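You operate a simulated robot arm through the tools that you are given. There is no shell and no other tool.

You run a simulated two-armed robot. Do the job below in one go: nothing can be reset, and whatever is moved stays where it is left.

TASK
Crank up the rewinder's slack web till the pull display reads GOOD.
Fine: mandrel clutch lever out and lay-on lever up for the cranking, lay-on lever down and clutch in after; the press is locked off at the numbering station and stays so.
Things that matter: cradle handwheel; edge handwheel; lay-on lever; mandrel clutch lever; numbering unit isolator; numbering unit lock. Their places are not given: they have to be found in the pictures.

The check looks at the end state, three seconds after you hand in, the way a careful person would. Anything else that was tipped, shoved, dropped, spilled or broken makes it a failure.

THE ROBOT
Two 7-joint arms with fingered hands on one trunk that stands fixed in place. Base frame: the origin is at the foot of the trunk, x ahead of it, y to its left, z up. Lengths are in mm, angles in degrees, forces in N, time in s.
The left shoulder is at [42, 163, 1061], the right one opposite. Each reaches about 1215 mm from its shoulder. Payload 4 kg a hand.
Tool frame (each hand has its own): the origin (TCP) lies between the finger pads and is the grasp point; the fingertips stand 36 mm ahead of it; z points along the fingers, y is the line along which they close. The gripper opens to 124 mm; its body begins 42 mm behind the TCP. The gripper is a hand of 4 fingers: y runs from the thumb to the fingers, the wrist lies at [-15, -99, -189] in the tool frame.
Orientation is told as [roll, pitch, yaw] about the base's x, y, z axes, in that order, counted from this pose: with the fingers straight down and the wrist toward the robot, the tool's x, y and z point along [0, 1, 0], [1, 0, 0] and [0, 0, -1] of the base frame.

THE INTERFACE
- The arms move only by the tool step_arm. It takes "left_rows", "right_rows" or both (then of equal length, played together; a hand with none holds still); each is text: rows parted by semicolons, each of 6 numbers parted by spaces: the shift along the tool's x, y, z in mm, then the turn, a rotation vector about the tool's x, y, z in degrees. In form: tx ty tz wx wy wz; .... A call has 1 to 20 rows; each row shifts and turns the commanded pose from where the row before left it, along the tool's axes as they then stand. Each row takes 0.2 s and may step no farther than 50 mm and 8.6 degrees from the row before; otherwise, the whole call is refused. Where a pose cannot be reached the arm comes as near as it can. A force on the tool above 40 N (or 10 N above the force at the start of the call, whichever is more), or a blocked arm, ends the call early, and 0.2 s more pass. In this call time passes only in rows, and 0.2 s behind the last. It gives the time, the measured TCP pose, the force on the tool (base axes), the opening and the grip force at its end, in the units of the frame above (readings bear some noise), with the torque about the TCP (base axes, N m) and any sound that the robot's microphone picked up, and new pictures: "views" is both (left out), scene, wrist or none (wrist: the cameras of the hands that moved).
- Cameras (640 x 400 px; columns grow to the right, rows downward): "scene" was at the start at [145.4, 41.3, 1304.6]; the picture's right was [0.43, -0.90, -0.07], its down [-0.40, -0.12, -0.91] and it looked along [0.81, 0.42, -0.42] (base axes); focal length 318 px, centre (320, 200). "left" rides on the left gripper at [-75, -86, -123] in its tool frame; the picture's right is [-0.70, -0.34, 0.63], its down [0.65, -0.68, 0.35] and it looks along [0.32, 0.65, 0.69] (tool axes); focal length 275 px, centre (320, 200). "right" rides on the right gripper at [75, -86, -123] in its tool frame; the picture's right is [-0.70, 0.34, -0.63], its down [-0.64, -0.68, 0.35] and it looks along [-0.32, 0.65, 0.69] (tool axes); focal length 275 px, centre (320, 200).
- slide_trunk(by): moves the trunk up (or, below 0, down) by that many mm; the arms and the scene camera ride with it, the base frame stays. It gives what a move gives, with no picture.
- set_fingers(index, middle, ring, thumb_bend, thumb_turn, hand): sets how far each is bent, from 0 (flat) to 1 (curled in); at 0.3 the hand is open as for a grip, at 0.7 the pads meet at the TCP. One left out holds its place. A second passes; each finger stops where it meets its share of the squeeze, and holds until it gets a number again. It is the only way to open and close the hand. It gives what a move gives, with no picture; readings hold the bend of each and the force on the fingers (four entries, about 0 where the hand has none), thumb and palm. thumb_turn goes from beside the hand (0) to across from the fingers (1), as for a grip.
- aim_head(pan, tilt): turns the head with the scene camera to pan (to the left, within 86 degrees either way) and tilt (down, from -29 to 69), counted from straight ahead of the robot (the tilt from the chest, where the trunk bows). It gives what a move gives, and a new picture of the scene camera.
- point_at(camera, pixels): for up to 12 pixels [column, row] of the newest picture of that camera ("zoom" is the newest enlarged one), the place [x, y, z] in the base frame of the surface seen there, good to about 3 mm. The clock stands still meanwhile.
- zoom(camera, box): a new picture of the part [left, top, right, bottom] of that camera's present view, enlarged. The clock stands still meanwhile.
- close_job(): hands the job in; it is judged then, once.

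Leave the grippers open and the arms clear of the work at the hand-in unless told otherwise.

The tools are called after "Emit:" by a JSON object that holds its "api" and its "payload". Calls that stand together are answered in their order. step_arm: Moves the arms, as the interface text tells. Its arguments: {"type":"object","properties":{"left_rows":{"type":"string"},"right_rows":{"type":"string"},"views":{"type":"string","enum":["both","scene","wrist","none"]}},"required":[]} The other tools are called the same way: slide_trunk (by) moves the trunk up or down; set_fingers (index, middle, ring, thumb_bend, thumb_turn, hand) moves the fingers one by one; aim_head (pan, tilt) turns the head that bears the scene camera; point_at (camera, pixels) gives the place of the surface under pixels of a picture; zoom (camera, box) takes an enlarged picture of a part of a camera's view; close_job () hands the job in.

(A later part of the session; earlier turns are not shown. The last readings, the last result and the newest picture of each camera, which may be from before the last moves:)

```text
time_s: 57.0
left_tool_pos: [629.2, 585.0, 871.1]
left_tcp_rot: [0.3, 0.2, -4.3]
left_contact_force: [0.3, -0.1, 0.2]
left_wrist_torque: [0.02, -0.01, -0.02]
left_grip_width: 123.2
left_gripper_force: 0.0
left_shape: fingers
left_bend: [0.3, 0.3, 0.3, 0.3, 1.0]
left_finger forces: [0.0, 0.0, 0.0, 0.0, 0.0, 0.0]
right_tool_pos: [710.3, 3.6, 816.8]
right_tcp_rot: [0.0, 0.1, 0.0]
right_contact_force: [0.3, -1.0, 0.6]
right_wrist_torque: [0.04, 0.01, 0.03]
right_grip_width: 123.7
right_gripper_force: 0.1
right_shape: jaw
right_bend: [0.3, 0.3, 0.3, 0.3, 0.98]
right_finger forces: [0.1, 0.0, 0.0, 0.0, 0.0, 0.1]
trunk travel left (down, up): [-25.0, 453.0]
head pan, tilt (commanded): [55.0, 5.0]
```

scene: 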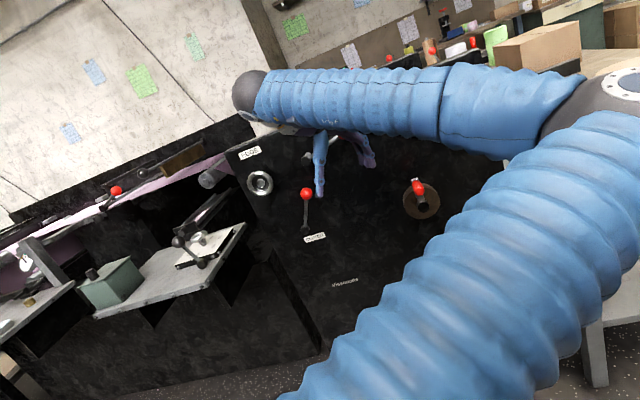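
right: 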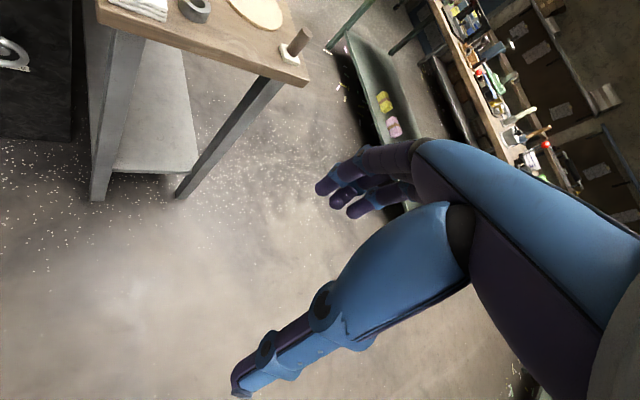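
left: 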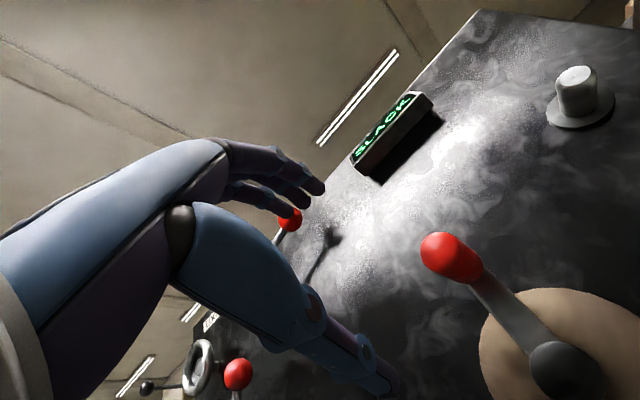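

I see the whole arm: wrist (250,95), elbow (590,100). Now turning the hand to yaw 45 and tipping the fingers 45° towards the panel, in place 268 mm off.

Emit:
{"api": "step_arm", "payload": {"left_rows": "0 0 0 0 0 -8.2; 0 0 0 0 0 -8.2; 0 0 0 0 0 -8.2; 0 0 0 0 0 -8.2; 0 0 0 0 0 -8.2; 0 0 0 0 0 -8.3; 0 0 0 -7.5 0 0; 0 0 0 -7.5 0 0; 0 0 0 -7.5 0 0; 0 0 0 -7.5 0 0; 0 0 0 -7.5 0 0; 0 0 0 -7.5 0 0", "views": "both"}}

```text
time_s: 59.6
left_tool_pos: [629.4, 584.8, 870.8]
left_tcp_rot: [0.6, -45.2, 44.6]
left_contact_force: [-0.3, -1.1, -0.3]
left_wrist_torque: [0.03, 0.01, -0.03]
left_grip_width: 122.9
left_gripper_force: 0.1
left_shape: fingers
left_bend: [0.3, 0.3, 0.3, 0.3, 1.0]
left_finger forces: [0.0, 0.1, 0.1, 0.0, 0.1, 0.0]
right_tool_pos: [710.8, 3.3, 817.8]
right_tcp_rot: [0.0, 0.1, 0.0]
right_contact_force: [0.9, -0.4, -0.5]
right_wrist_torque: [-0.01, 0.01, 0.0]
right_grip_width: 123.6
right_gripper_force: 0.0
right_shape: jaw
right_bend: [0.3, 0.3, 0.3, 0.3, 0.98]
right_finger forces: [0.0, 0.0, 0.1, 0.1, 0.1, 0.1]
trunk travel left (down, up): [-25.0, 453.0]
head pan, tilt (commanded): [55.0, 5.0]
```

scene: 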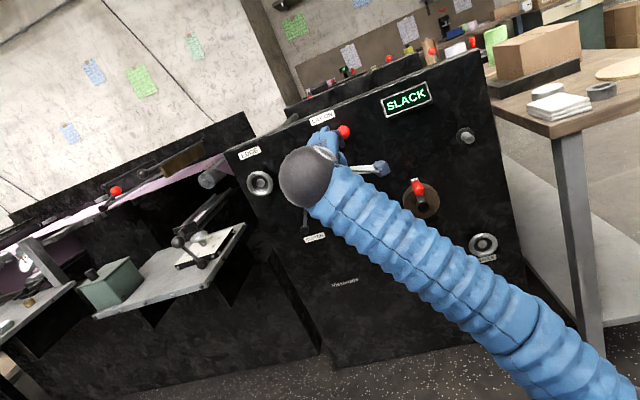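
left: 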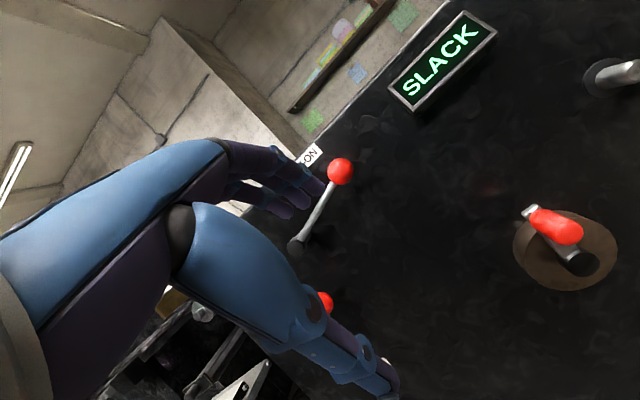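

Pose achieved cleanly. The crank is in view: grip (557,227), arm end (530,210), hub (582,262). Measuring it from this angle too.

Emit:
{"api": "point_at", "payload": {"camera": "left", "pixels": [[557, 227], [572, 236], [540, 218], [530, 209], [578, 262], [566, 245], [560, 218], [550, 240], [525, 260], [605, 265]]}}

Emit:
{"api": "zoom", "payload": {"camera": "left", "box": [490, 170, 640, 310]}}

Emit:
{"api": "zoom", "payload": {"camera": "scene", "box": [360, 150, 480, 240]}}

```text
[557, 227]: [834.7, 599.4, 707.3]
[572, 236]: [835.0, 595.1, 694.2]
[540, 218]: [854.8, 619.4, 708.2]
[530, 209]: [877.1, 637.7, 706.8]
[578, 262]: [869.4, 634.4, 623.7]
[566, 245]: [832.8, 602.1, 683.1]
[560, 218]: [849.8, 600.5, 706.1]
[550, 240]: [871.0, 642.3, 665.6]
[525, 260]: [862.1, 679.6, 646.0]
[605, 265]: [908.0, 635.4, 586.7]
```

```text
2.86 times, centred on (565, 240) of left
```

zoom: 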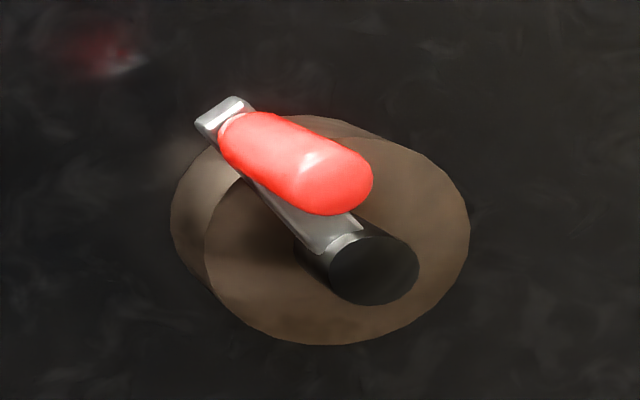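

```text
4.44 times, centred on (420, 195) of scene
```

zoom: 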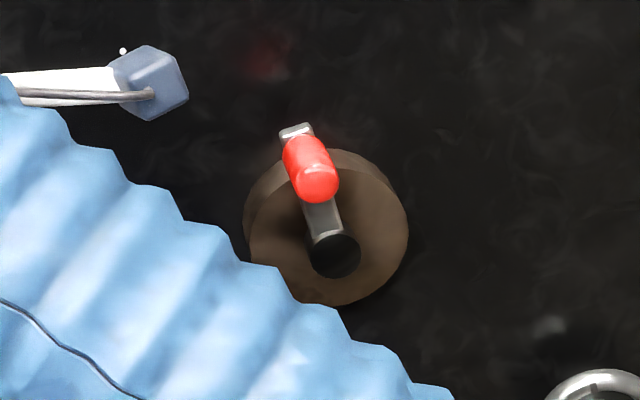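

Crank: hub axis at u≈168, z≈621; grip axis at u≈168.5, z≈695, standing out from d≈58 to 118; radius ≈74. I move to a standoff 200 mm out in line with the grip and then flatten the fingers to about 20° below horizontal.

Emit:
{"api": "step_arm", "payload": {"left_rows": "-34.3 -12 30 0 0 0; -34.3 -12 30 0 0 0; -34.3 -12 30 0 0 0; -34.3 -12 30 0 0 0; 0 0 0 -6.5 0 0; 0 0 0 -6.5 0 0; 0 0 0 -6.5 0 0; 0 0 0 -6.5 0 0", "views": "both"}}

```text
time_s: 61.4
left_tool_pos: [760.7, 523.8, 752.8]
left_tcp_rot: [0.8, -71.2, 44.1]
left_contact_force: [0.4, 0.1, -0.1]
left_wrist_torque: [0.02, 0.01, -0.01]
left_grip_width: 123.2
left_gripper_force: 0.1
left_shape: fingers
left_bend: [0.3, 0.3, 0.3, 0.3, 1.0]
left_finger forces: [0.1, 0.0, 0.0, 0.0, 0.0, 0.1]
right_tool_pos: [710.3, 3.2, 818.0]
right_tcp_rot: [0.0, 0.2, -0.1]
right_contact_force: [0.6, -0.4, 0.2]
right_wrist_torque: [0.0, 0.0, 0.01]
right_grip_width: 123.5
right_gripper_force: 0.0
right_shape: jaw
right_bend: [0.3, 0.3, 0.3, 0.3, 0.98]
right_finger forces: [0.0, 0.0, 0.1, 0.0, 0.1, 0.0]
trunk travel left (down, up): [-25.0, 453.0]
head pan, tilt (commanded): [55.0, 5.0]
```

scene: 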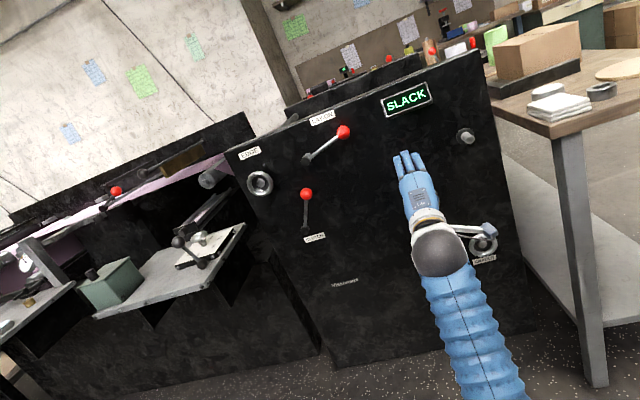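
left: 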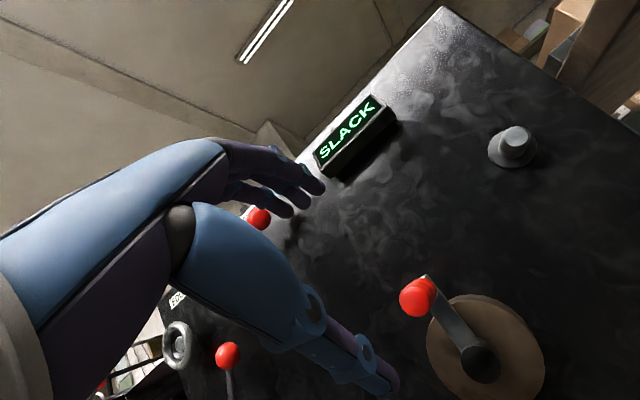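

Reached without trouble: TCP 218 mm off the panel, u=167.5, fingers 19° below horizontal. Checking the elbow's clearance to the torso before going lower.

Emit:
{"api": "aim_head", "payload": {"pan": 30, "tilt": 45}}

```text
time_s: 62.5
left_tool_pos: [760.8, 523.8, 753.4]
left_tcp_rot: [0.8, -71.1, 44.3]
left_contact_force: [-0.4, -0.2, 0.3]
left_wrist_torque: [-0.02, -0.03, -0.01]
left_grip_width: 122.8
left_gripper_force: 0.0
left_shape: fingers
left_bend: [0.3, 0.3, 0.3, 0.3, 1.0]
left_finger forces: [0.1, 0.0, 0.1, 0.0, 0.0, 0.0]
right_tool_pos: [712.4, 3.3, 817.3]
right_tcp_rot: [0.0, 0.1, 0.0]
right_contact_force: [-0.3, 0.2, 0.6]
right_wrist_torque: [0.01, 0.01, -0.01]
right_grip_width: 123.5
right_gripper_force: 0.1
right_shape: jaw
right_bend: [0.3, 0.3, 0.3, 0.3, 0.98]
right_finger forces: [0.1, 0.0, 0.0, 0.0, 0.1, 0.0]
trunk travel left (down, up): [-25.0, 453.0]
head pan, tilt (commanded): [30.0, 45.0]
```

scene: 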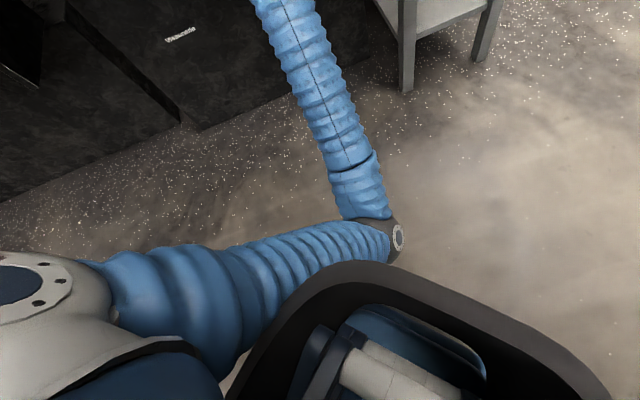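

The elbow clears the torso shell. Now looking back at the panel and moving in: TCP to 103 mm off the panel around the grip (u=168.5, z=695).

Emit:
{"api": "aim_head", "payload": {"pan": 55, "tilt": 5}}

Emit:
{"api": "step_arm", "payload": {"left_rows": "0 -8.7 19 0 0 0; 0 -8.6 19 0 0 0; 0 0 30 0 0 0; 0 0 20 0 0 0", "views": "both"}}

```text
time_s: 63.6
left_tool_pos: [760.9, 523.7, 751.7]
left_tcp_rot: [0.7, -70.9, 44.2]
left_contact_force: [-0.3, -1.0, -0.6]
left_wrist_torque: [0.01, 0.01, 0.03]
left_grip_width: 122.7
left_gripper_force: 0.1
left_shape: fingers
left_bend: [0.3, 0.3, 0.3, 0.3, 1.0]
left_finger forces: [0.1, 0.0, 0.0, 0.0, 0.1, 0.1]
right_tool_pos: [709.9, 2.8, 817.9]
right_tcp_rot: [0.1, 0.1, -0.1]
right_contact_force: [1.0, -0.4, -0.5]
right_wrist_torque: [0.02, -0.04, -0.01]
right_grip_width: 123.6
right_gripper_force: 0.1
right_shape: jaw
right_bend: [0.3, 0.3, 0.3, 0.3, 0.98]
right_finger forces: [0.1, 0.0, 0.0, 0.0, 0.0, 0.0]
trunk travel left (down, up): [-25.0, 453.0]
head pan, tilt (commanded): [55.0, 5.0]
```

scene: 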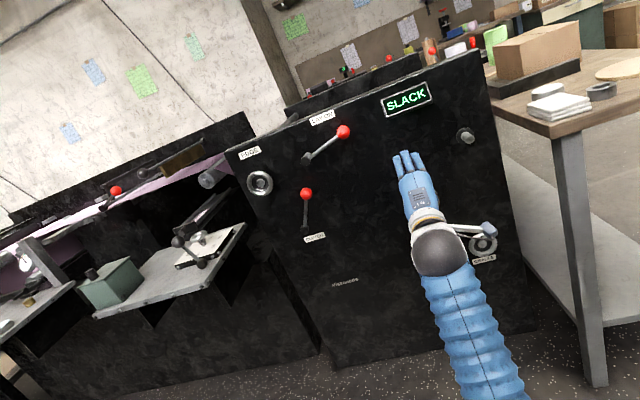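

```text
time_s: 64.6
left_tool_pos: [816.2, 579.5, 707.7]
left_tcp_rot: [0.9, -71.1, 44.4]
left_contact_force: [-0.4, 0.4, -0.6]
left_wrist_torque: [0.02, -0.06, -0.02]
left_grip_width: 122.7
left_gripper_force: 0.1
left_shape: fingers
left_bend: [0.3, 0.3, 0.3, 0.3, 1.0]
left_finger forces: [0.0, 0.1, 0.1, 0.0, 0.0, 0.0]
right_tool_pos: [711.2, 3.4, 817.1]
right_tcp_rot: [0.1, 0.1, -0.1]
right_contact_force: [-0.6, -0.8, 0.1]
right_wrist_torque: [0.0, 0.03, -0.03]
right_grip_width: 123.6
right_gripper_force: 0.0
right_shape: jaw
right_bend: [0.3, 0.3, 0.3, 0.3, 0.98]
right_finger forces: [0.0, 0.0, 0.0, 0.0, 0.0, 0.0]
trunk travel left (down, up): [-25.0, 453.0]
head pan, tilt (commanded): [55.0, 5.0]
```

scene: 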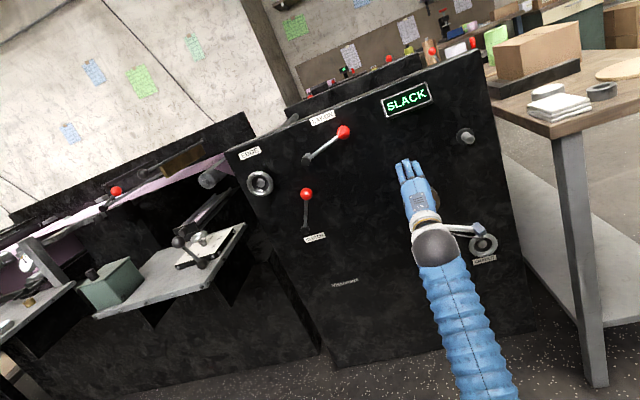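
left: 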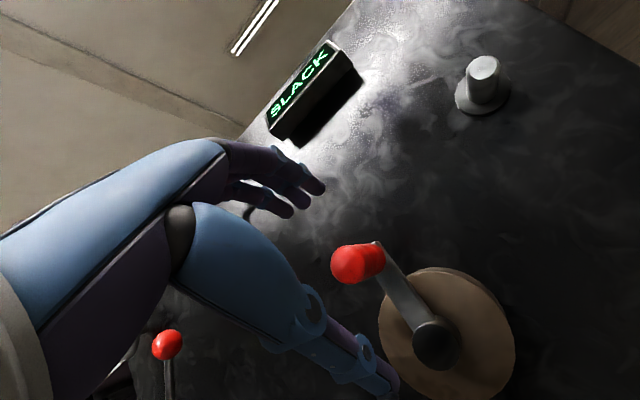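

The grip (350,262 in wrist view) is between thumb and fingers, in line with the TCP. Advancing the last 38 mm.

Emit:
{"api": "step_arm", "payload": {"left_rows": "-1 0 19 0 0 0; 0 0 19 0 0 0", "views": "wrist"}}

```text
time_s: 65.2
left_tool_pos: [841.8, 604.1, 694.9]
left_tcp_rot: [0.8, -71.1, 44.4]
left_contact_force: [0.5, -0.2, -0.4]
left_wrist_torque: [-0.01, 0.0, -0.02]
left_grip_width: 123.0
left_gripper_force: 0.2
left_shape: fingers
left_bend: [0.3, 0.3, 0.3, 0.3, 1.0]
left_finger forces: [0.0, 0.0, 0.0, 0.0, 0.0, 0.0]
right_tool_pos: [711.0, 3.4, 817.5]
right_tcp_rot: [0.0, 0.0, 0.0]
right_contact_force: [-0.3, 0.3, 0.8]
right_wrist_torque: [-0.02, 0.01, -0.01]
right_grip_width: 123.7
right_gripper_force: 0.1
right_shape: jaw
right_bend: [0.3, 0.3, 0.3, 0.3, 0.98]
right_finger forces: [0.0, 0.1, 0.0, 0.0, 0.0, 0.0]
trunk travel left (down, up): [-25.0, 453.0]
head pan, tilt (commanded): [55.0, 5.0]
```

left: 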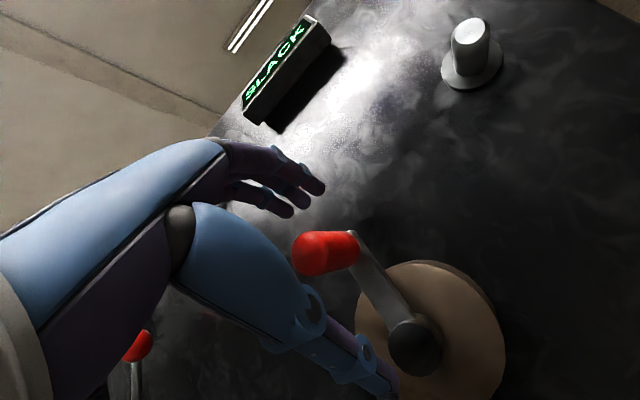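

The red grip (325,253) is centred between thumb and fingers. Closing on it.

Emit:
{"api": "set_fingers", "payload": {"hand": "left", "index": 0.68, "middle": 0.68, "ring": 0.68, "thumb_bend": 0.64, "thumb_turn": 1.0}}

Emit:
{"api": "step_arm", "payload": {"left_rows": "0 0 0 0 0 0", "views": "both"}}

```text
time_s: 66.2
left_tool_pos: [840.8, 603.3, 694.2]
left_tcp_rot: [0.8, -71.1, 44.2]
left_contact_force: [-6.3, -5.2, -5.2]
left_wrist_torque: [0.75, -0.68, 0.01]
left_grip_width: 47.9
left_gripper_force: 21.0
left_shape: fingers
left_bend: [0.58, 0.57, 0.68, 0.57, 1.0]
left_finger forces: [7.4, 10.7, 0.1, 0.0, 24.1, 0.0]
right_tool_pos: [709.4, 3.0, 817.3]
right_tcp_rot: [0.0, 0.1, 0.0]
right_contact_force: [0.4, -0.4, -0.1]
right_wrist_torque: [0.02, 0.02, 0.05]
right_grip_width: 123.7
right_gripper_force: 0.1
right_shape: jaw
right_bend: [0.3, 0.3, 0.3, 0.3, 0.98]
right_finger forces: [0.0, 0.0, 0.1, 0.0, 0.0, 0.0]
trunk travel left (down, up): [-25.0, 453.0]
head pan, tilt (commanded): [55.0, 5.0]
```

```text
time_s: 66.6
left_tool_pos: [842.9, 604.2, 694.5]
left_tcp_rot: [0.8, -71.2, 44.3]
left_contact_force: [-7.7, -5.9, -5.8]
left_wrist_torque: [0.7, -0.69, 0.02]
left_grip_width: 47.8
left_gripper_force: 21.4
left_shape: fingers
left_bend: [0.58, 0.57, 0.68, 0.57, 1.0]
left_finger forces: [7.3, 10.7, 0.0, 0.1, 25.0, 0.0]
right_tool_pos: [710.7, 4.2, 818.4]
right_tcp_rot: [-0.1, 0.0, -0.1]
right_contact_force: [0.2, 0.0, 0.4]
right_wrist_torque: [0.0, 0.04, -0.01]
right_grip_width: 123.5
right_gripper_force: 0.1
right_shape: jaw
right_bend: [0.3, 0.3, 0.3, 0.3, 0.98]
right_finger forces: [0.0, 0.0, 0.1, 0.0, 0.1, 0.0]
trunk travel left (down, up): [-25.0, 453.0]
head pan, tilt (commanded): [55.0, 5.0]
```

scene: 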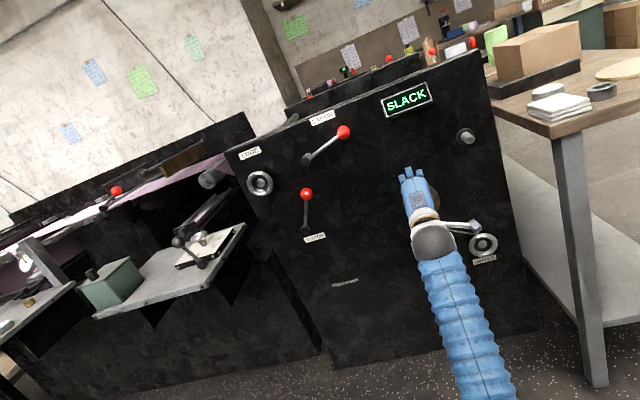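
left: 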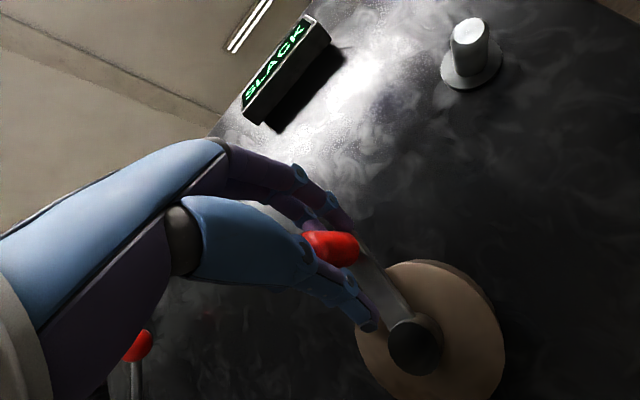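

I hold the grip with index, middle and thumb (21 N), ring finger alongside. Display: SLACK. I try turning clockwise first (from 12 o'clock to the right), a small arc of 24°, watching force, sound and the display.

Emit:
{"api": "step_arm", "payload": {"left_rows": "-10.3 -0.68 0.23 0 0 0; -10.1 -2.03 0.7 0 0 0; -9.7 -3.35 1.15 0 0 0", "views": "both"}}

```text
time_s: 67.4
left_tool_pos: [862.8, 582.6, 690.4]
left_tcp_rot: [0.7, -71.2, 44.4]
left_contact_force: [-10.5, -11.6, 2.4]
left_wrist_torque: [0.96, -0.87, 0.11]
left_grip_width: 41.2
left_gripper_force: 22.9
left_shape: fingers
left_bend: [0.61, 0.56, 0.68, 0.58, 1.0]
left_finger forces: [5.4, 19.8, 0.0, 0.0, 20.1, 0.0]
right_tool_pos: [711.2, 2.2, 817.6]
right_tcp_rot: [0.0, -0.1, -0.1]
right_contact_force: [-1.1, -0.3, 0.0]
right_wrist_torque: [0.01, 0.01, 0.02]
right_grip_width: 123.8
right_gripper_force: 0.0
right_shape: jaw
right_bend: [0.3, 0.3, 0.3, 0.3, 0.98]
right_finger forces: [0.0, 0.0, 0.1, 0.1, 0.0, 0.1]
trunk travel left (down, up): [-25.0, 453.0]
head pan, tilt (commanded): [55.0, 5.0]
```

scene: 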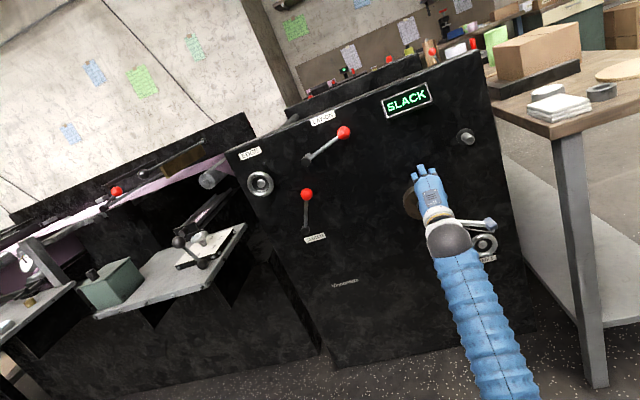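
left: 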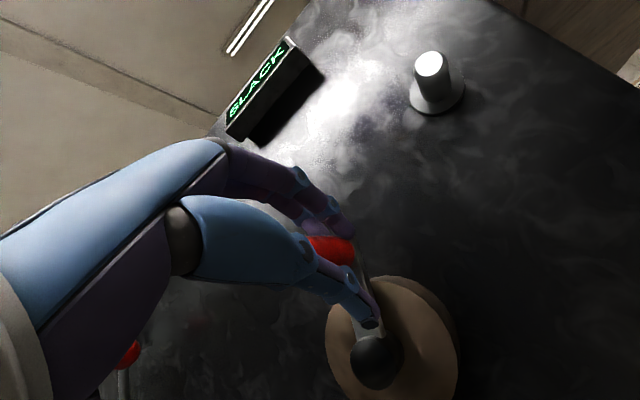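

The crank follows (arm now leaning right in the wrist view), display still SLACK. Continuing clockwise another 40°.

Emit:
{"api": "step_arm", "payload": {"left_rows": "-9.1 -4.59 1.58 0 0 0; -8.35 -5.74 1.98 0 0 0; -7.4 -6.78 2.33 0 0 0; -6.36 -7.69 2.65 0 0 0; -5.17 -8.45 2.91 0 0 0", "views": "both"}}

```text
time_s: 68.6
left_tool_pos: [889.8, 555.9, 652.9]
left_tcp_rot: [1.0, -71.1, 44.0]
left_contact_force: [6.0, -24.3, 11.8]
left_wrist_torque: [0.83, -0.5, -0.59]
left_grip_width: 25.5
left_gripper_force: 21.6
left_shape: fingers
left_bend: [0.63, 0.53, 0.68, 0.63, 1.0]
left_finger forces: [19.8, 14.9, 0.1, 0.1, 7.6, 0.1]
right_tool_pos: [710.7, 2.4, 816.4]
right_tcp_rot: [0.1, 0.1, -0.1]
right_contact_force: [0.5, 0.7, 0.0]
right_wrist_torque: [0.01, -0.01, 0.0]
right_grip_width: 124.0
right_gripper_force: 0.0
right_shape: jaw
right_bend: [0.3, 0.3, 0.3, 0.3, 0.98]
right_finger forces: [0.0, 0.0, 0.0, 0.1, 0.0, 0.0]
trunk travel left (down, up): [-25.0, 453.0]
head pan, tilt (commanded): [55.0, 5.0]
```

scene: 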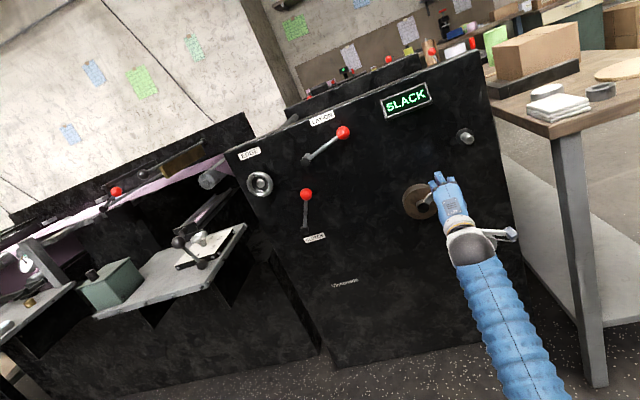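
left: 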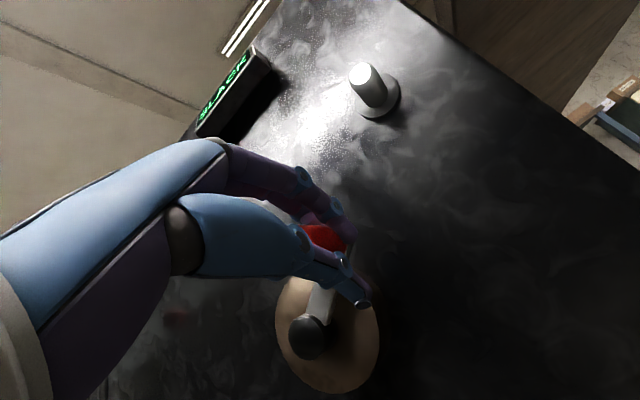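

TCP reached 25° on the circle but forces show +21 N sideways; checking where the crank itself actually is.

Emit:
{"api": "point_at", "payload": {"camera": "left", "pixels": [[322, 238], [335, 240], [308, 337], [320, 300], [345, 252]]}}

Emit:
{"api": "zoom", "payload": {"camera": "scene", "box": [380, 150, 500, 250]}}

Emit:
{"api": "zoom", "payload": {"camera": "left", "box": [220, 180, 420, 400]}}

```text
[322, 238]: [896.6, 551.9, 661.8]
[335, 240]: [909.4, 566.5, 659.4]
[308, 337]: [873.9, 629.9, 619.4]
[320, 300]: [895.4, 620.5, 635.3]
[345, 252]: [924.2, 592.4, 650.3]
```

```text
4.00 times, centred on (440, 200) of scene
```

zoom: 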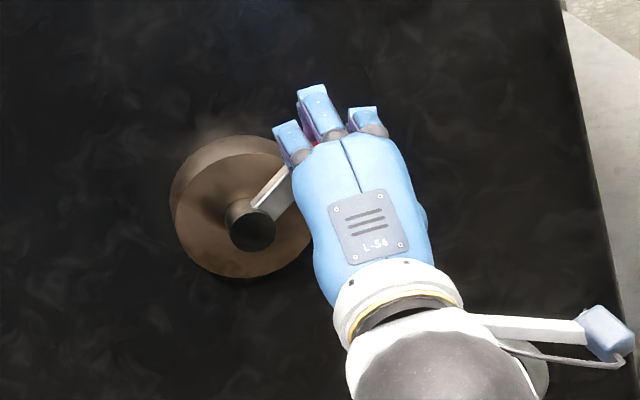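

```text
1.82 times, centred on (320, 290) of left
```

zoom: 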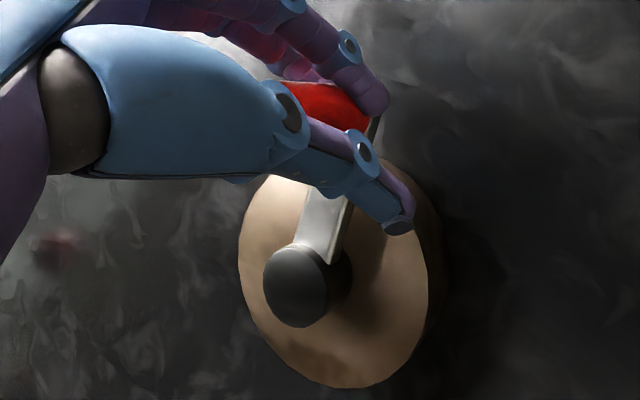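

The grip centre is at about (u=240, z=650) – crank angle ≈24°, so it follows the hand well; my circle was a bit small. Using centre (170,619.5), radius 76 and continuing clockwise 56° past 3 o'clock.

Emit:
{"api": "step_arm", "payload": {"left_rows": "-8.6 -12.3 4.2 0 0 0; -2.2 -9.74 3.35 0 0 0; -0.7 -10 3.45 0 0 0; 0.7 -10 3.45 0 0 0; 2.2 -9.83 3.39 0 0 0; 3.7 -9.36 3.22 0 0 0; 4.9 -8.9 3.06 0 0 0", "views": "both"}}

```text
time_s: 70.2
left_tool_pos: [887.7, 559.1, 580.5]
left_tcp_rot: [1.1, -71.2, 44.3]
left_contact_force: [0.6, -0.1, 0.1]
left_wrist_torque: [-0.04, -0.03, 0.03]
left_grip_width: 15.8
left_gripper_force: 0.2
left_shape: fingers
left_bend: [0.67, 0.64, 0.68, 0.64, 1.0]
left_finger forces: [0.0, 0.0, 0.0, 0.1, 0.1, 0.0]
right_tool_pos: [710.5, 3.2, 817.8]
right_tcp_rot: [0.0, 0.0, -0.1]
right_contact_force: [0.8, -0.4, 0.3]
right_wrist_torque: [0.07, -0.02, 0.0]
right_grip_width: 123.7
right_gripper_force: 0.1
right_shape: jaw
right_bend: [0.3, 0.3, 0.3, 0.3, 0.98]
right_finger forces: [0.0, 0.0, 0.0, 0.0, 0.1, 0.0]
trunk travel left (down, up): [-25.0, 453.0]
head pan, tilt (commanded): [55.0, 5.0]
```

scene: 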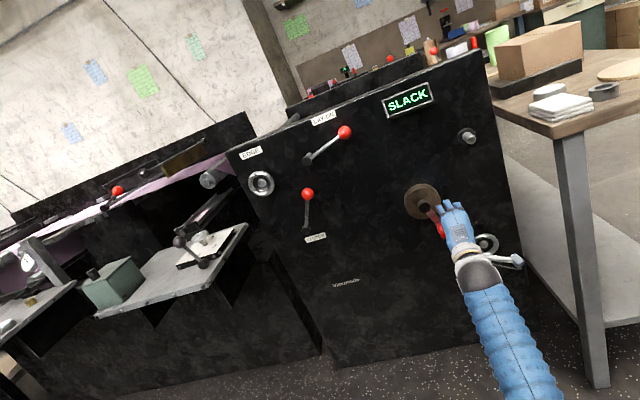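
left: 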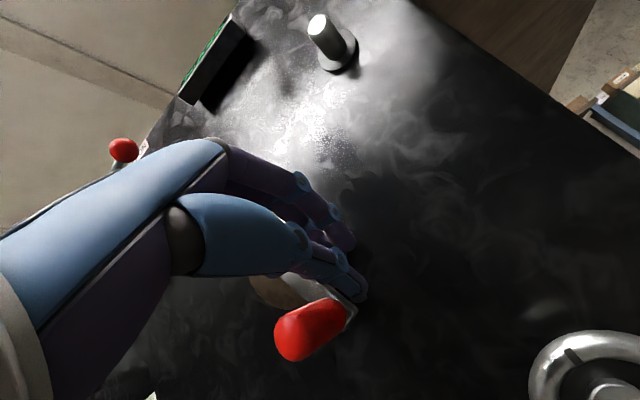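

The grip slipped out of my fingers: the handle is now below-left of the hand (wrist view 310,330), crank at about 4–5 o'clock; nothing else touched. So the crank turns easily and I can simply push the handle round. Measuring it.

Emit:
{"api": "point_at", "payload": {"camera": "left", "pixels": [[310, 325], [290, 340], [335, 312], [350, 312], [325, 285], [310, 345], [315, 305]]}}

Emit:
{"api": "zoom", "payload": {"camera": "scene", "box": [380, 150, 500, 270]}}

```text
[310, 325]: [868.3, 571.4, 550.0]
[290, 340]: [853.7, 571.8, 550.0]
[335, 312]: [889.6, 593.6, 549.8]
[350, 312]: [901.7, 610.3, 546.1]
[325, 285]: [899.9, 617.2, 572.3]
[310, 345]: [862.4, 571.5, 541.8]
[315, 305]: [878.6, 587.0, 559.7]
```

```text
3.33 times, centred on (440, 210) of scene
```

zoom: 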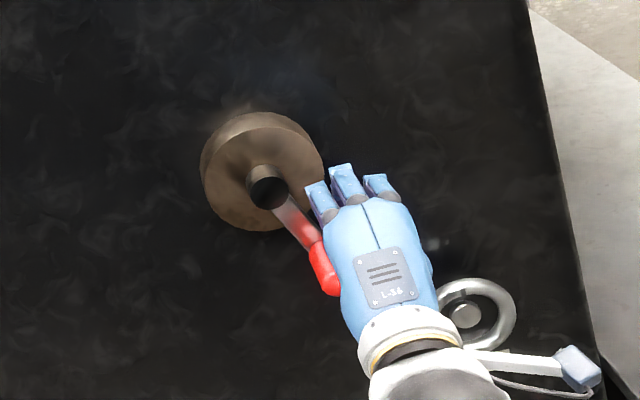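

The crank handle is at about (u=205, z=552), i.e. −62° (5 o'clock), and my closed hand sits just behind it at −32°. I push it on clockwise with the closed fingers, following the same circle, 5 small steps, and look.

Emit:
{"api": "step_arm", "payload": {"left_rows": "4.7 -9.36 3.22 0 0 0; 7.3 -7.19 2.47 0 0 0; 8.4 -6.15 2.12 0 0 0; 9.2 -5 1.73 0 0 0; 9.8 -3.78 1.3 0 0 0", "views": "both"}}

```text
time_s: 71.4
left_tool_pos: [861.0, 585.6, 544.9]
left_tcp_rot: [0.9, -71.0, 44.2]
left_contact_force: [0.3, 0.5, 0.2]
left_wrist_torque: [-0.01, 0.02, -0.03]
left_grip_width: 15.9
left_gripper_force: 0.3
left_shape: fingers
left_bend: [0.67, 0.64, 0.68, 0.64, 1.0]
left_finger forces: [0.1, 0.1, 0.5, 0.0, 0.1, 0.1]
right_tool_pos: [711.3, 3.0, 817.0]
right_tcp_rot: [0.0, 0.1, 0.0]
right_contact_force: [-0.3, 0.0, -0.2]
right_wrist_torque: [0.03, -0.02, 0.0]
right_grip_width: 123.8
right_gripper_force: 0.1
right_shape: jaw
right_bend: [0.3, 0.3, 0.3, 0.3, 0.98]
right_finger forces: [0.1, 0.0, 0.0, 0.1, 0.0, 0.1]
trunk travel left (down, up): [-25.0, 453.0]
head pan, tilt (commanded): [55.0, 5.0]
```

scene: 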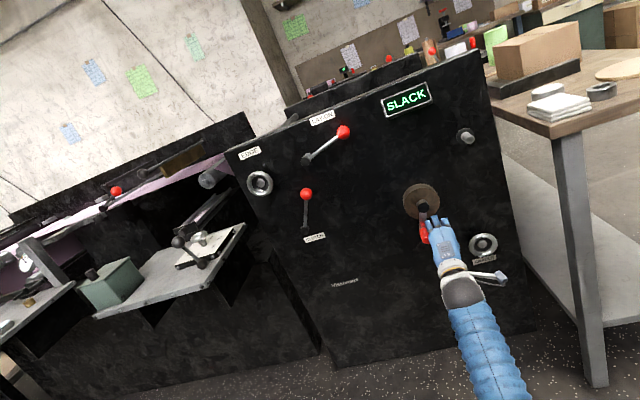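
left: 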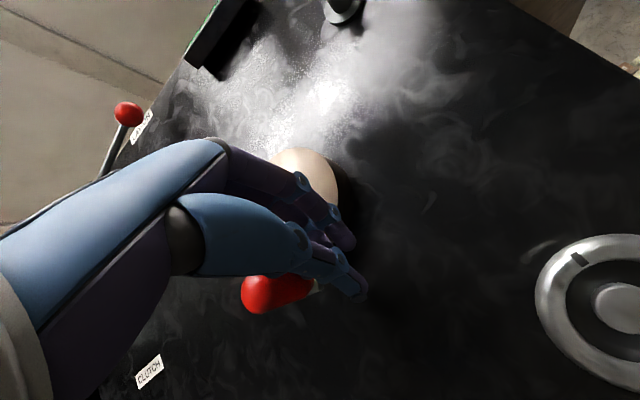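

The handle moves along with almost no force. Continuing to push left through the bottom (6 o'clock) and up the left side.

Emit:
{"api": "step_arm", "payload": {"left_rows": "10.3 -1.5 0.5 0 0 0; 10.5 -0.8 0.3 0 0 0; 10.6 0.38 -0.13 0 0 0; 10.5 1.8 -0.62 0 0 0; 10.1 3.03 -1.04 0 0 0; 9.5 4.44 -1.53 0 0 0", "views": "both"}}

```text
time_s: 72.8
left_tool_pos: [820.6, 624.5, 556.8]
left_tcp_rot: [0.9, -71.2, 43.9]
left_contact_force: [21.8, -25.2, 7.8]
left_wrist_torque: [1.27, 1.21, 0.01]
left_grip_width: 15.6
left_gripper_force: 18.1
left_shape: fingers
left_bend: [0.67, 0.64, 0.65, 0.64, 1.0]
left_finger forces: [0.0, 0.0, 36.8, 0.1, 0.0, 0.0]
right_tool_pos: [709.6, 1.3, 818.1]
right_tcp_rot: [0.0, 0.1, -0.1]
right_contact_force: [-0.1, 1.2, -0.9]
right_wrist_torque: [0.0, 0.01, -0.04]
right_grip_width: 123.8
right_gripper_force: 0.1
right_shape: jaw
right_bend: [0.3, 0.3, 0.3, 0.3, 0.98]
right_finger forces: [0.1, 0.0, 0.0, 0.0, 0.1, 0.0]
trunk travel left (down, up): [-25.0, 453.0]
head pan, tilt (commanded): [55.0, 5.0]
```

scene: 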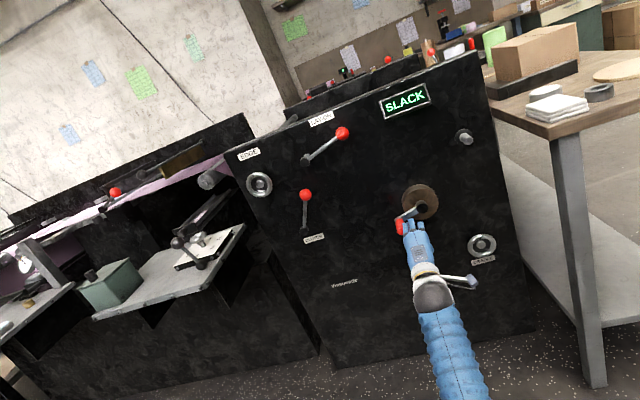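
left: 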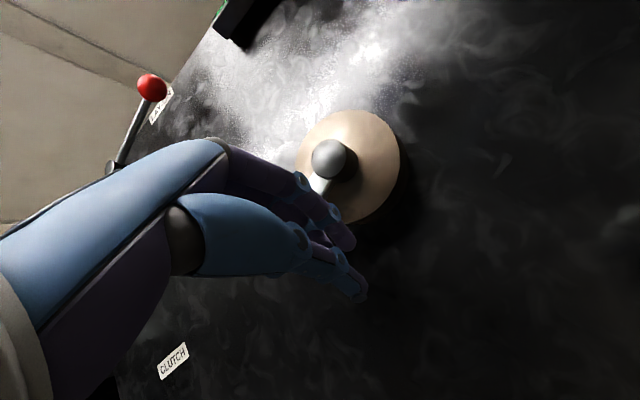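

The push has become radial (37 N on the ring finger): the handle is at 8 o'clock and now has to be pushed upward from below. Backing off right and measuring the handle.

Emit:
{"api": "step_arm", "payload": {"left_rows": "-10 0 0 0 0 0; -5 -10 3.4 0 0 0", "views": "both"}}

Emit:
{"api": "zoom", "payload": {"camera": "scene", "box": [360, 160, 480, 260]}}

```text
time_s: 73.4
left_tool_pos: [826.3, 621.5, 540.0]
left_tcp_rot: [1.0, -70.9, 44.3]
left_contact_force: [0.4, -1.7, -1.4]
left_wrist_torque: [0.1, 0.01, 0.0]
left_grip_width: 15.8
left_gripper_force: 1.4
left_shape: fingers
left_bend: [0.67, 0.64, 0.68, 0.64, 1.0]
left_finger forces: [0.0, 0.0, 2.2, 0.0, 0.0, 0.0]
right_tool_pos: [710.3, 4.3, 816.7]
right_tcp_rot: [0.0, 0.1, -0.1]
right_contact_force: [-0.2, 0.2, 0.2]
right_wrist_torque: [-0.03, -0.01, 0.02]
right_grip_width: 123.7
right_gripper_force: 0.1
right_shape: jaw
right_bend: [0.3, 0.3, 0.3, 0.3, 0.98]
right_finger forces: [0.1, 0.0, 0.0, 0.0, 0.0, 0.1]
trunk travel left (down, up): [-25.0, 453.0]
head pan, tilt (commanded): [55.0, 5.0]
```

scene: 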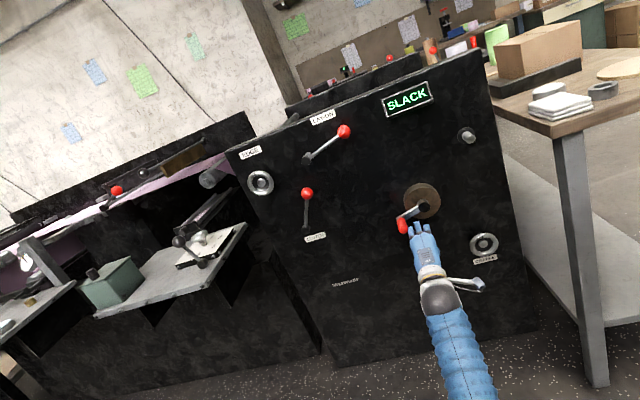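
left: 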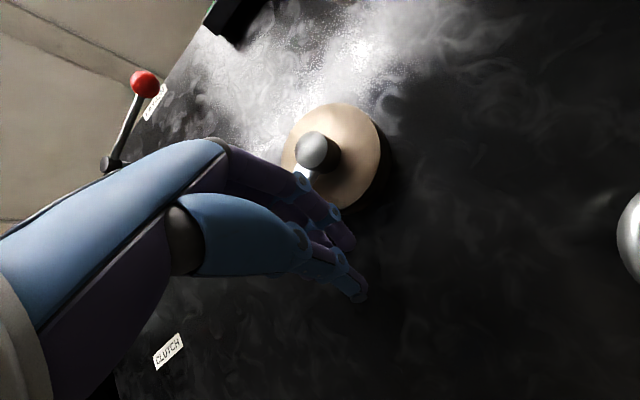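

```text
4.00 times, centred on (420, 210) of scene
```

zoom: 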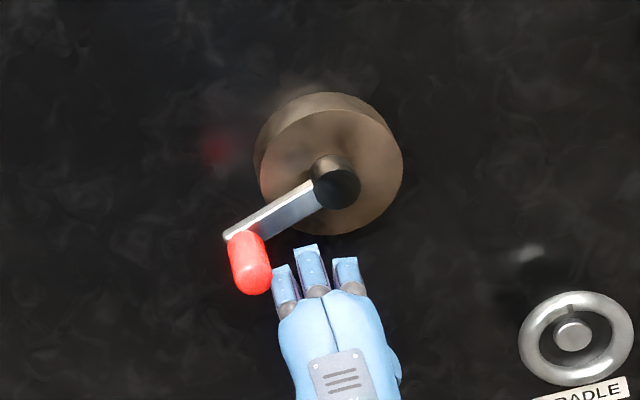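

The handle is visible at zoom (247,262). Measuring.

Emit:
{"api": "point_at", "payload": {"camera": "zoom", "pixels": [[247, 262], [240, 240], [254, 282], [270, 212], [230, 236], [335, 188], [285, 285], [312, 260], [345, 275]]}}

```text
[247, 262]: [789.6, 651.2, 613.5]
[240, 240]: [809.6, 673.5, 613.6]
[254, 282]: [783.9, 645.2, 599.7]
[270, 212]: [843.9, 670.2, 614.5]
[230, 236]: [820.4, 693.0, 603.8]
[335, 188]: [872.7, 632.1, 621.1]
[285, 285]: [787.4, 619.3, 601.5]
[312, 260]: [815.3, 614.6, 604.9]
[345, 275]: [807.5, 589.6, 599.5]
```

The crank is at −165° (just below 9 o'clock). My bunched fingers are too bulky to get round the handle neatly, so I'll back off and make a single straight finger as a peg: middle straight, index, ring and thumb folded.

Emit:
{"api": "step_arm", "payload": {"left_rows": "-4 0 -30 0 0 0; 0 0 -40 0 0 0; 0 0 -40 0 0 0", "views": "none"}}

Emit:
{"api": "set_fingers", "payload": {"hand": "left", "index": 1.0, "middle": 0.1, "ring": 1.0, "thumb_bend": 1.0, "thumb_turn": 1.0}}

Emit:
{"api": "step_arm", "payload": {"left_rows": "0 0 0 0 0 0", "views": "both"}}

```text
time_s: 74.4
left_tool_pos: [764.9, 586.4, 677.0]
left_tcp_rot: [0.2, -78.9, 46.8]
left_contact_force: [0.1, 0.5, 0.6]
left_wrist_torque: [0.02, 0.01, 0.0]
left_grip_width: 15.3
left_gripper_force: 0.1
left_shape: fingers
left_bend: [0.67, 0.64, 0.68, 0.64, 1.0]
left_finger forces: [0.0, 0.0, 0.0, 0.0, 0.0, 0.0]
right_tool_pos: [709.7, 3.7, 824.9]
right_tcp_rot: [0.1, -0.3, -0.1]
right_contact_force: [0.5, 0.3, 0.4]
right_wrist_torque: [0.01, -0.03, 0.02]
right_grip_width: 123.6
right_gripper_force: 0.1
right_shape: jaw
right_bend: [0.3, 0.3, 0.3, 0.3, 0.98]
right_finger forces: [0.0, 0.0, 0.0, 0.0, 0.1, 0.0]
trunk travel left (down, up): [-25.0, 453.0]
head pan, tilt (commanded): [55.0, 5.0]
stopped in row 3 (left hand): the arm was blocked; the commanded pose is now the measured one
```

```text
time_s: 75.4
left_tool_pos: [766.0, 585.1, 671.1]
left_tcp_rot: [0.9, -78.6, 46.3]
left_contact_force: [-0.6, -0.5, 1.1]
left_wrist_torque: [-0.01, -0.03, -0.01]
left_grip_width: 8.3
left_gripper_force: 0.0
left_shape: fingers
left_bend: [0.84, 0.1, 1.0, 0.94, 1.0]
left_finger forces: [0.0, 0.0, 0.0, 0.0, 0.0, 0.0]
right_tool_pos: [710.6, 3.5, 818.0]
right_tcp_rot: [0.0, 0.0, 0.0]
right_contact_force: [-0.8, -0.5, -0.4]
right_wrist_torque: [-0.01, 0.01, -0.01]
right_grip_width: 123.7
right_gripper_force: 0.1
right_shape: jaw
right_bend: [0.3, 0.3, 0.3, 0.3, 0.98]
right_finger forces: [0.0, 0.0, 0.0, 0.0, 0.0, 0.0]
trunk travel left (down, up): [-25.0, 453.0]
head pan, tilt (commanded): [55.0, 5.0]
```

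```text
time_s: 75.8
left_tool_pos: [764.9, 584.9, 671.6]
left_tcp_rot: [0.9, -78.7, 46.2]
left_contact_force: [-0.7, -1.0, 0.2]
left_wrist_torque: [-0.01, -0.03, 0.03]
left_grip_width: 8.6
left_gripper_force: 0.0
left_shape: fingers
left_bend: [0.84, 0.1, 1.0, 0.94, 1.0]
left_finger forces: [0.0, 0.1, 0.0, 0.0, 0.0, 0.1]
right_tool_pos: [710.6, 3.1, 818.3]
right_tcp_rot: [0.0, 0.1, 0.0]
right_contact_force: [0.2, 0.4, 0.3]
right_wrist_torque: [0.0, 0.0, -0.01]
right_grip_width: 123.5
right_gripper_force: 0.1
right_shape: jaw
right_bend: [0.3, 0.3, 0.3, 0.3, 0.98]
right_finger forces: [0.1, 0.0, 0.0, 0.0, 0.1, 0.0]
trunk travel left (down, up): [-25.0, 453.0]
head pan, tilt (commanded): [55.0, 5.0]
```

scene: 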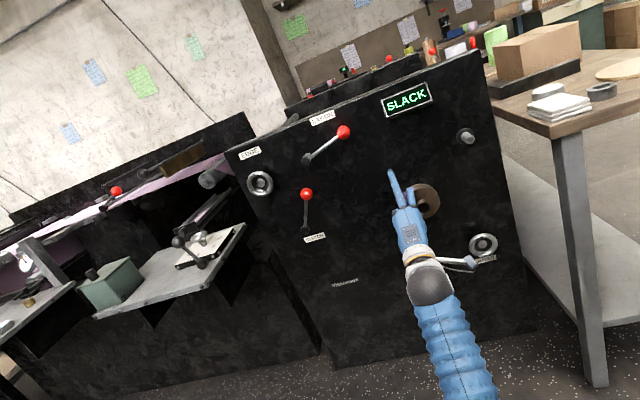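
left: 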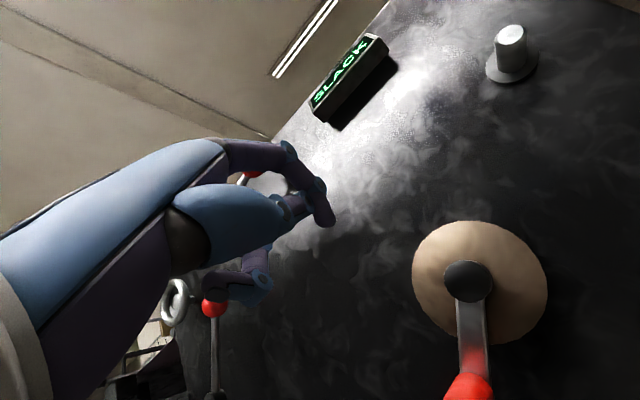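

The pulling-back at this low height let the upper arm touch the torso again (blocked, hand lifted to z=671) – I must retreat upward, not backward, from here. The middle finger is now a straight peg (scene 391,172 → 400,200). Measuring it.

Emit:
{"api": "zoom", "payload": {"camera": "scene", "box": [360, 140, 480, 260]}}

Emit:
{"api": "point_at", "payload": {"camera": "scene", "pixels": [[391, 172], [393, 178], [396, 188], [399, 198], [408, 190], [412, 200], [405, 215], [425, 200]]}}

Emit:
{"api": "point_at", "payload": {"camera": "left", "pixels": [[467, 283], [470, 385], [472, 340], [300, 160], [325, 215], [450, 395]]}}

```text
3.33 times, centred on (420, 200) of scene
```

zoom: 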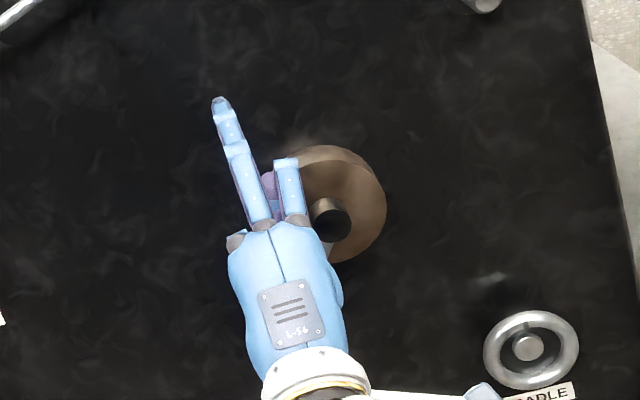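

```text
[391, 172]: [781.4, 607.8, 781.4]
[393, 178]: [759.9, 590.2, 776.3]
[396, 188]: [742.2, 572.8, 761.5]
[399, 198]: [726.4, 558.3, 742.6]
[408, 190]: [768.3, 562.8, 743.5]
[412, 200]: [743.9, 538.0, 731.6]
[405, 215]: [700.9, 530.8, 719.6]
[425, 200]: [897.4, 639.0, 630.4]
```

```text
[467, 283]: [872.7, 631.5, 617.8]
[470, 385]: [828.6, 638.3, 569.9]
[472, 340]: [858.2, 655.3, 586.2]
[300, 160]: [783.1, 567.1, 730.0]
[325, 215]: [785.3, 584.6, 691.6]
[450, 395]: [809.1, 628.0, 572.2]
```

I'll check the display closely and the web behind the panel for any change after ~255° of clockwise turning.

Emit:
{"api": "zoom", "payload": {"camera": "scene", "box": [370, 70, 450, 130]}}

Emit:
{"api": "zoom", "payload": {"camera": "scene", "box": [220, 40, 440, 160]}}

```text
6.67 times, centred on (410, 100) of scene
```

zoom: 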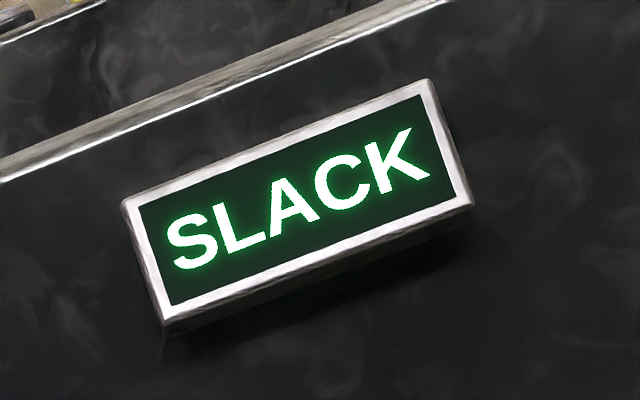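

```text
2.91 times, centred on (330, 100) of scene
```

zoom: 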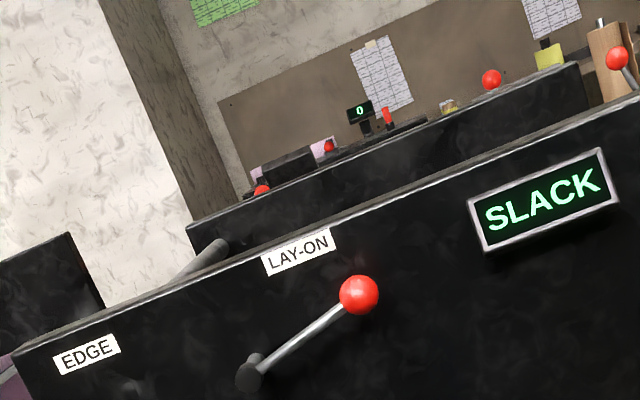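

The display still says SLACK. But the wrist view shows the handle lower than I left it (arm now pointing at about −125°): it may be sinking under its own weight. Freeing the thumb from the folded index and watching the crank for a second.

Emit:
{"api": "set_fingers", "payload": {"hand": "left", "thumb_bend": 0.5, "index": 1.0}}

Emit:
{"api": "step_arm", "payload": {"left_rows": "0 0 0 0 0 0", "views": "wrist"}}

Emit:
{"api": "point_at", "payload": {"camera": "left", "pixels": [[467, 283], [470, 385], [472, 340], [450, 395], [480, 310]]}}

```text
time_s: 76.8
left_tool_pos: [765.9, 584.9, 671.3]
left_tcp_rot: [1.3, -78.7, 46.0]
left_contact_force: [-0.2, 0.3, -0.6]
left_wrist_torque: [0.02, -0.03, 0.04]
left_grip_width: 14.9
left_gripper_force: 0.0
left_shape: fingers
left_bend: [0.76, 0.1, 1.0, 0.54, 1.0]
left_finger forces: [0.0, 0.0, 0.0, 0.0, 0.0, 0.0]
right_tool_pos: [711.8, 4.5, 817.8]
right_tcp_rot: [0.0, 0.1, -0.1]
right_contact_force: [0.6, -0.2, 0.0]
right_wrist_torque: [0.01, 0.02, -0.02]
right_grip_width: 123.8
right_gripper_force: 0.1
right_shape: jaw
right_bend: [0.3, 0.3, 0.3, 0.3, 0.98]
right_finger forces: [0.0, 0.1, 0.0, 0.1, 0.0, 0.0]
trunk travel left (down, up): [-25.0, 453.0]
head pan, tilt (commanded): [55.0, 5.0]
```

```text
time_s: 77.2
left_tool_pos: [765.7, 585.7, 670.6]
left_tcp_rot: [1.2, -78.7, 45.9]
left_contact_force: [0.0, 0.2, -0.2]
left_wrist_torque: [0.04, 0.01, 0.01]
left_grip_width: 14.9
left_gripper_force: 0.1
left_shape: fingers
left_bend: [0.76, 0.1, 1.0, 0.54, 1.0]
left_finger forces: [0.1, 0.0, 0.1, 0.0, 0.0, 0.0]
right_tool_pos: [710.4, 3.5, 817.9]
right_tcp_rot: [0.0, 0.1, -0.1]
right_contact_force: [-0.4, 0.0, 0.4]
right_wrist_torque: [-0.03, 0.0, 0.0]
right_grip_width: 123.6
right_gripper_force: 0.2
right_shape: jaw
right_bend: [0.3, 0.3, 0.3, 0.3, 0.98]
right_finger forces: [0.0, 0.0, 0.1, 0.1, 0.0, 0.2]
trunk travel left (down, up): [-25.0, 453.0]
head pan, tilt (commanded): [55.0, 5.0]
```

left: 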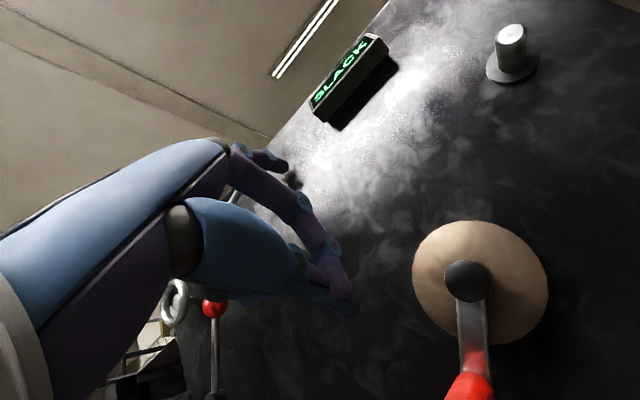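

```text
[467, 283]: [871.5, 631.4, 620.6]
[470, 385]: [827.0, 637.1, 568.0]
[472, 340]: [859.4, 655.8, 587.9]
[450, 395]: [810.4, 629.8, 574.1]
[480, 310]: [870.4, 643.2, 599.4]
```

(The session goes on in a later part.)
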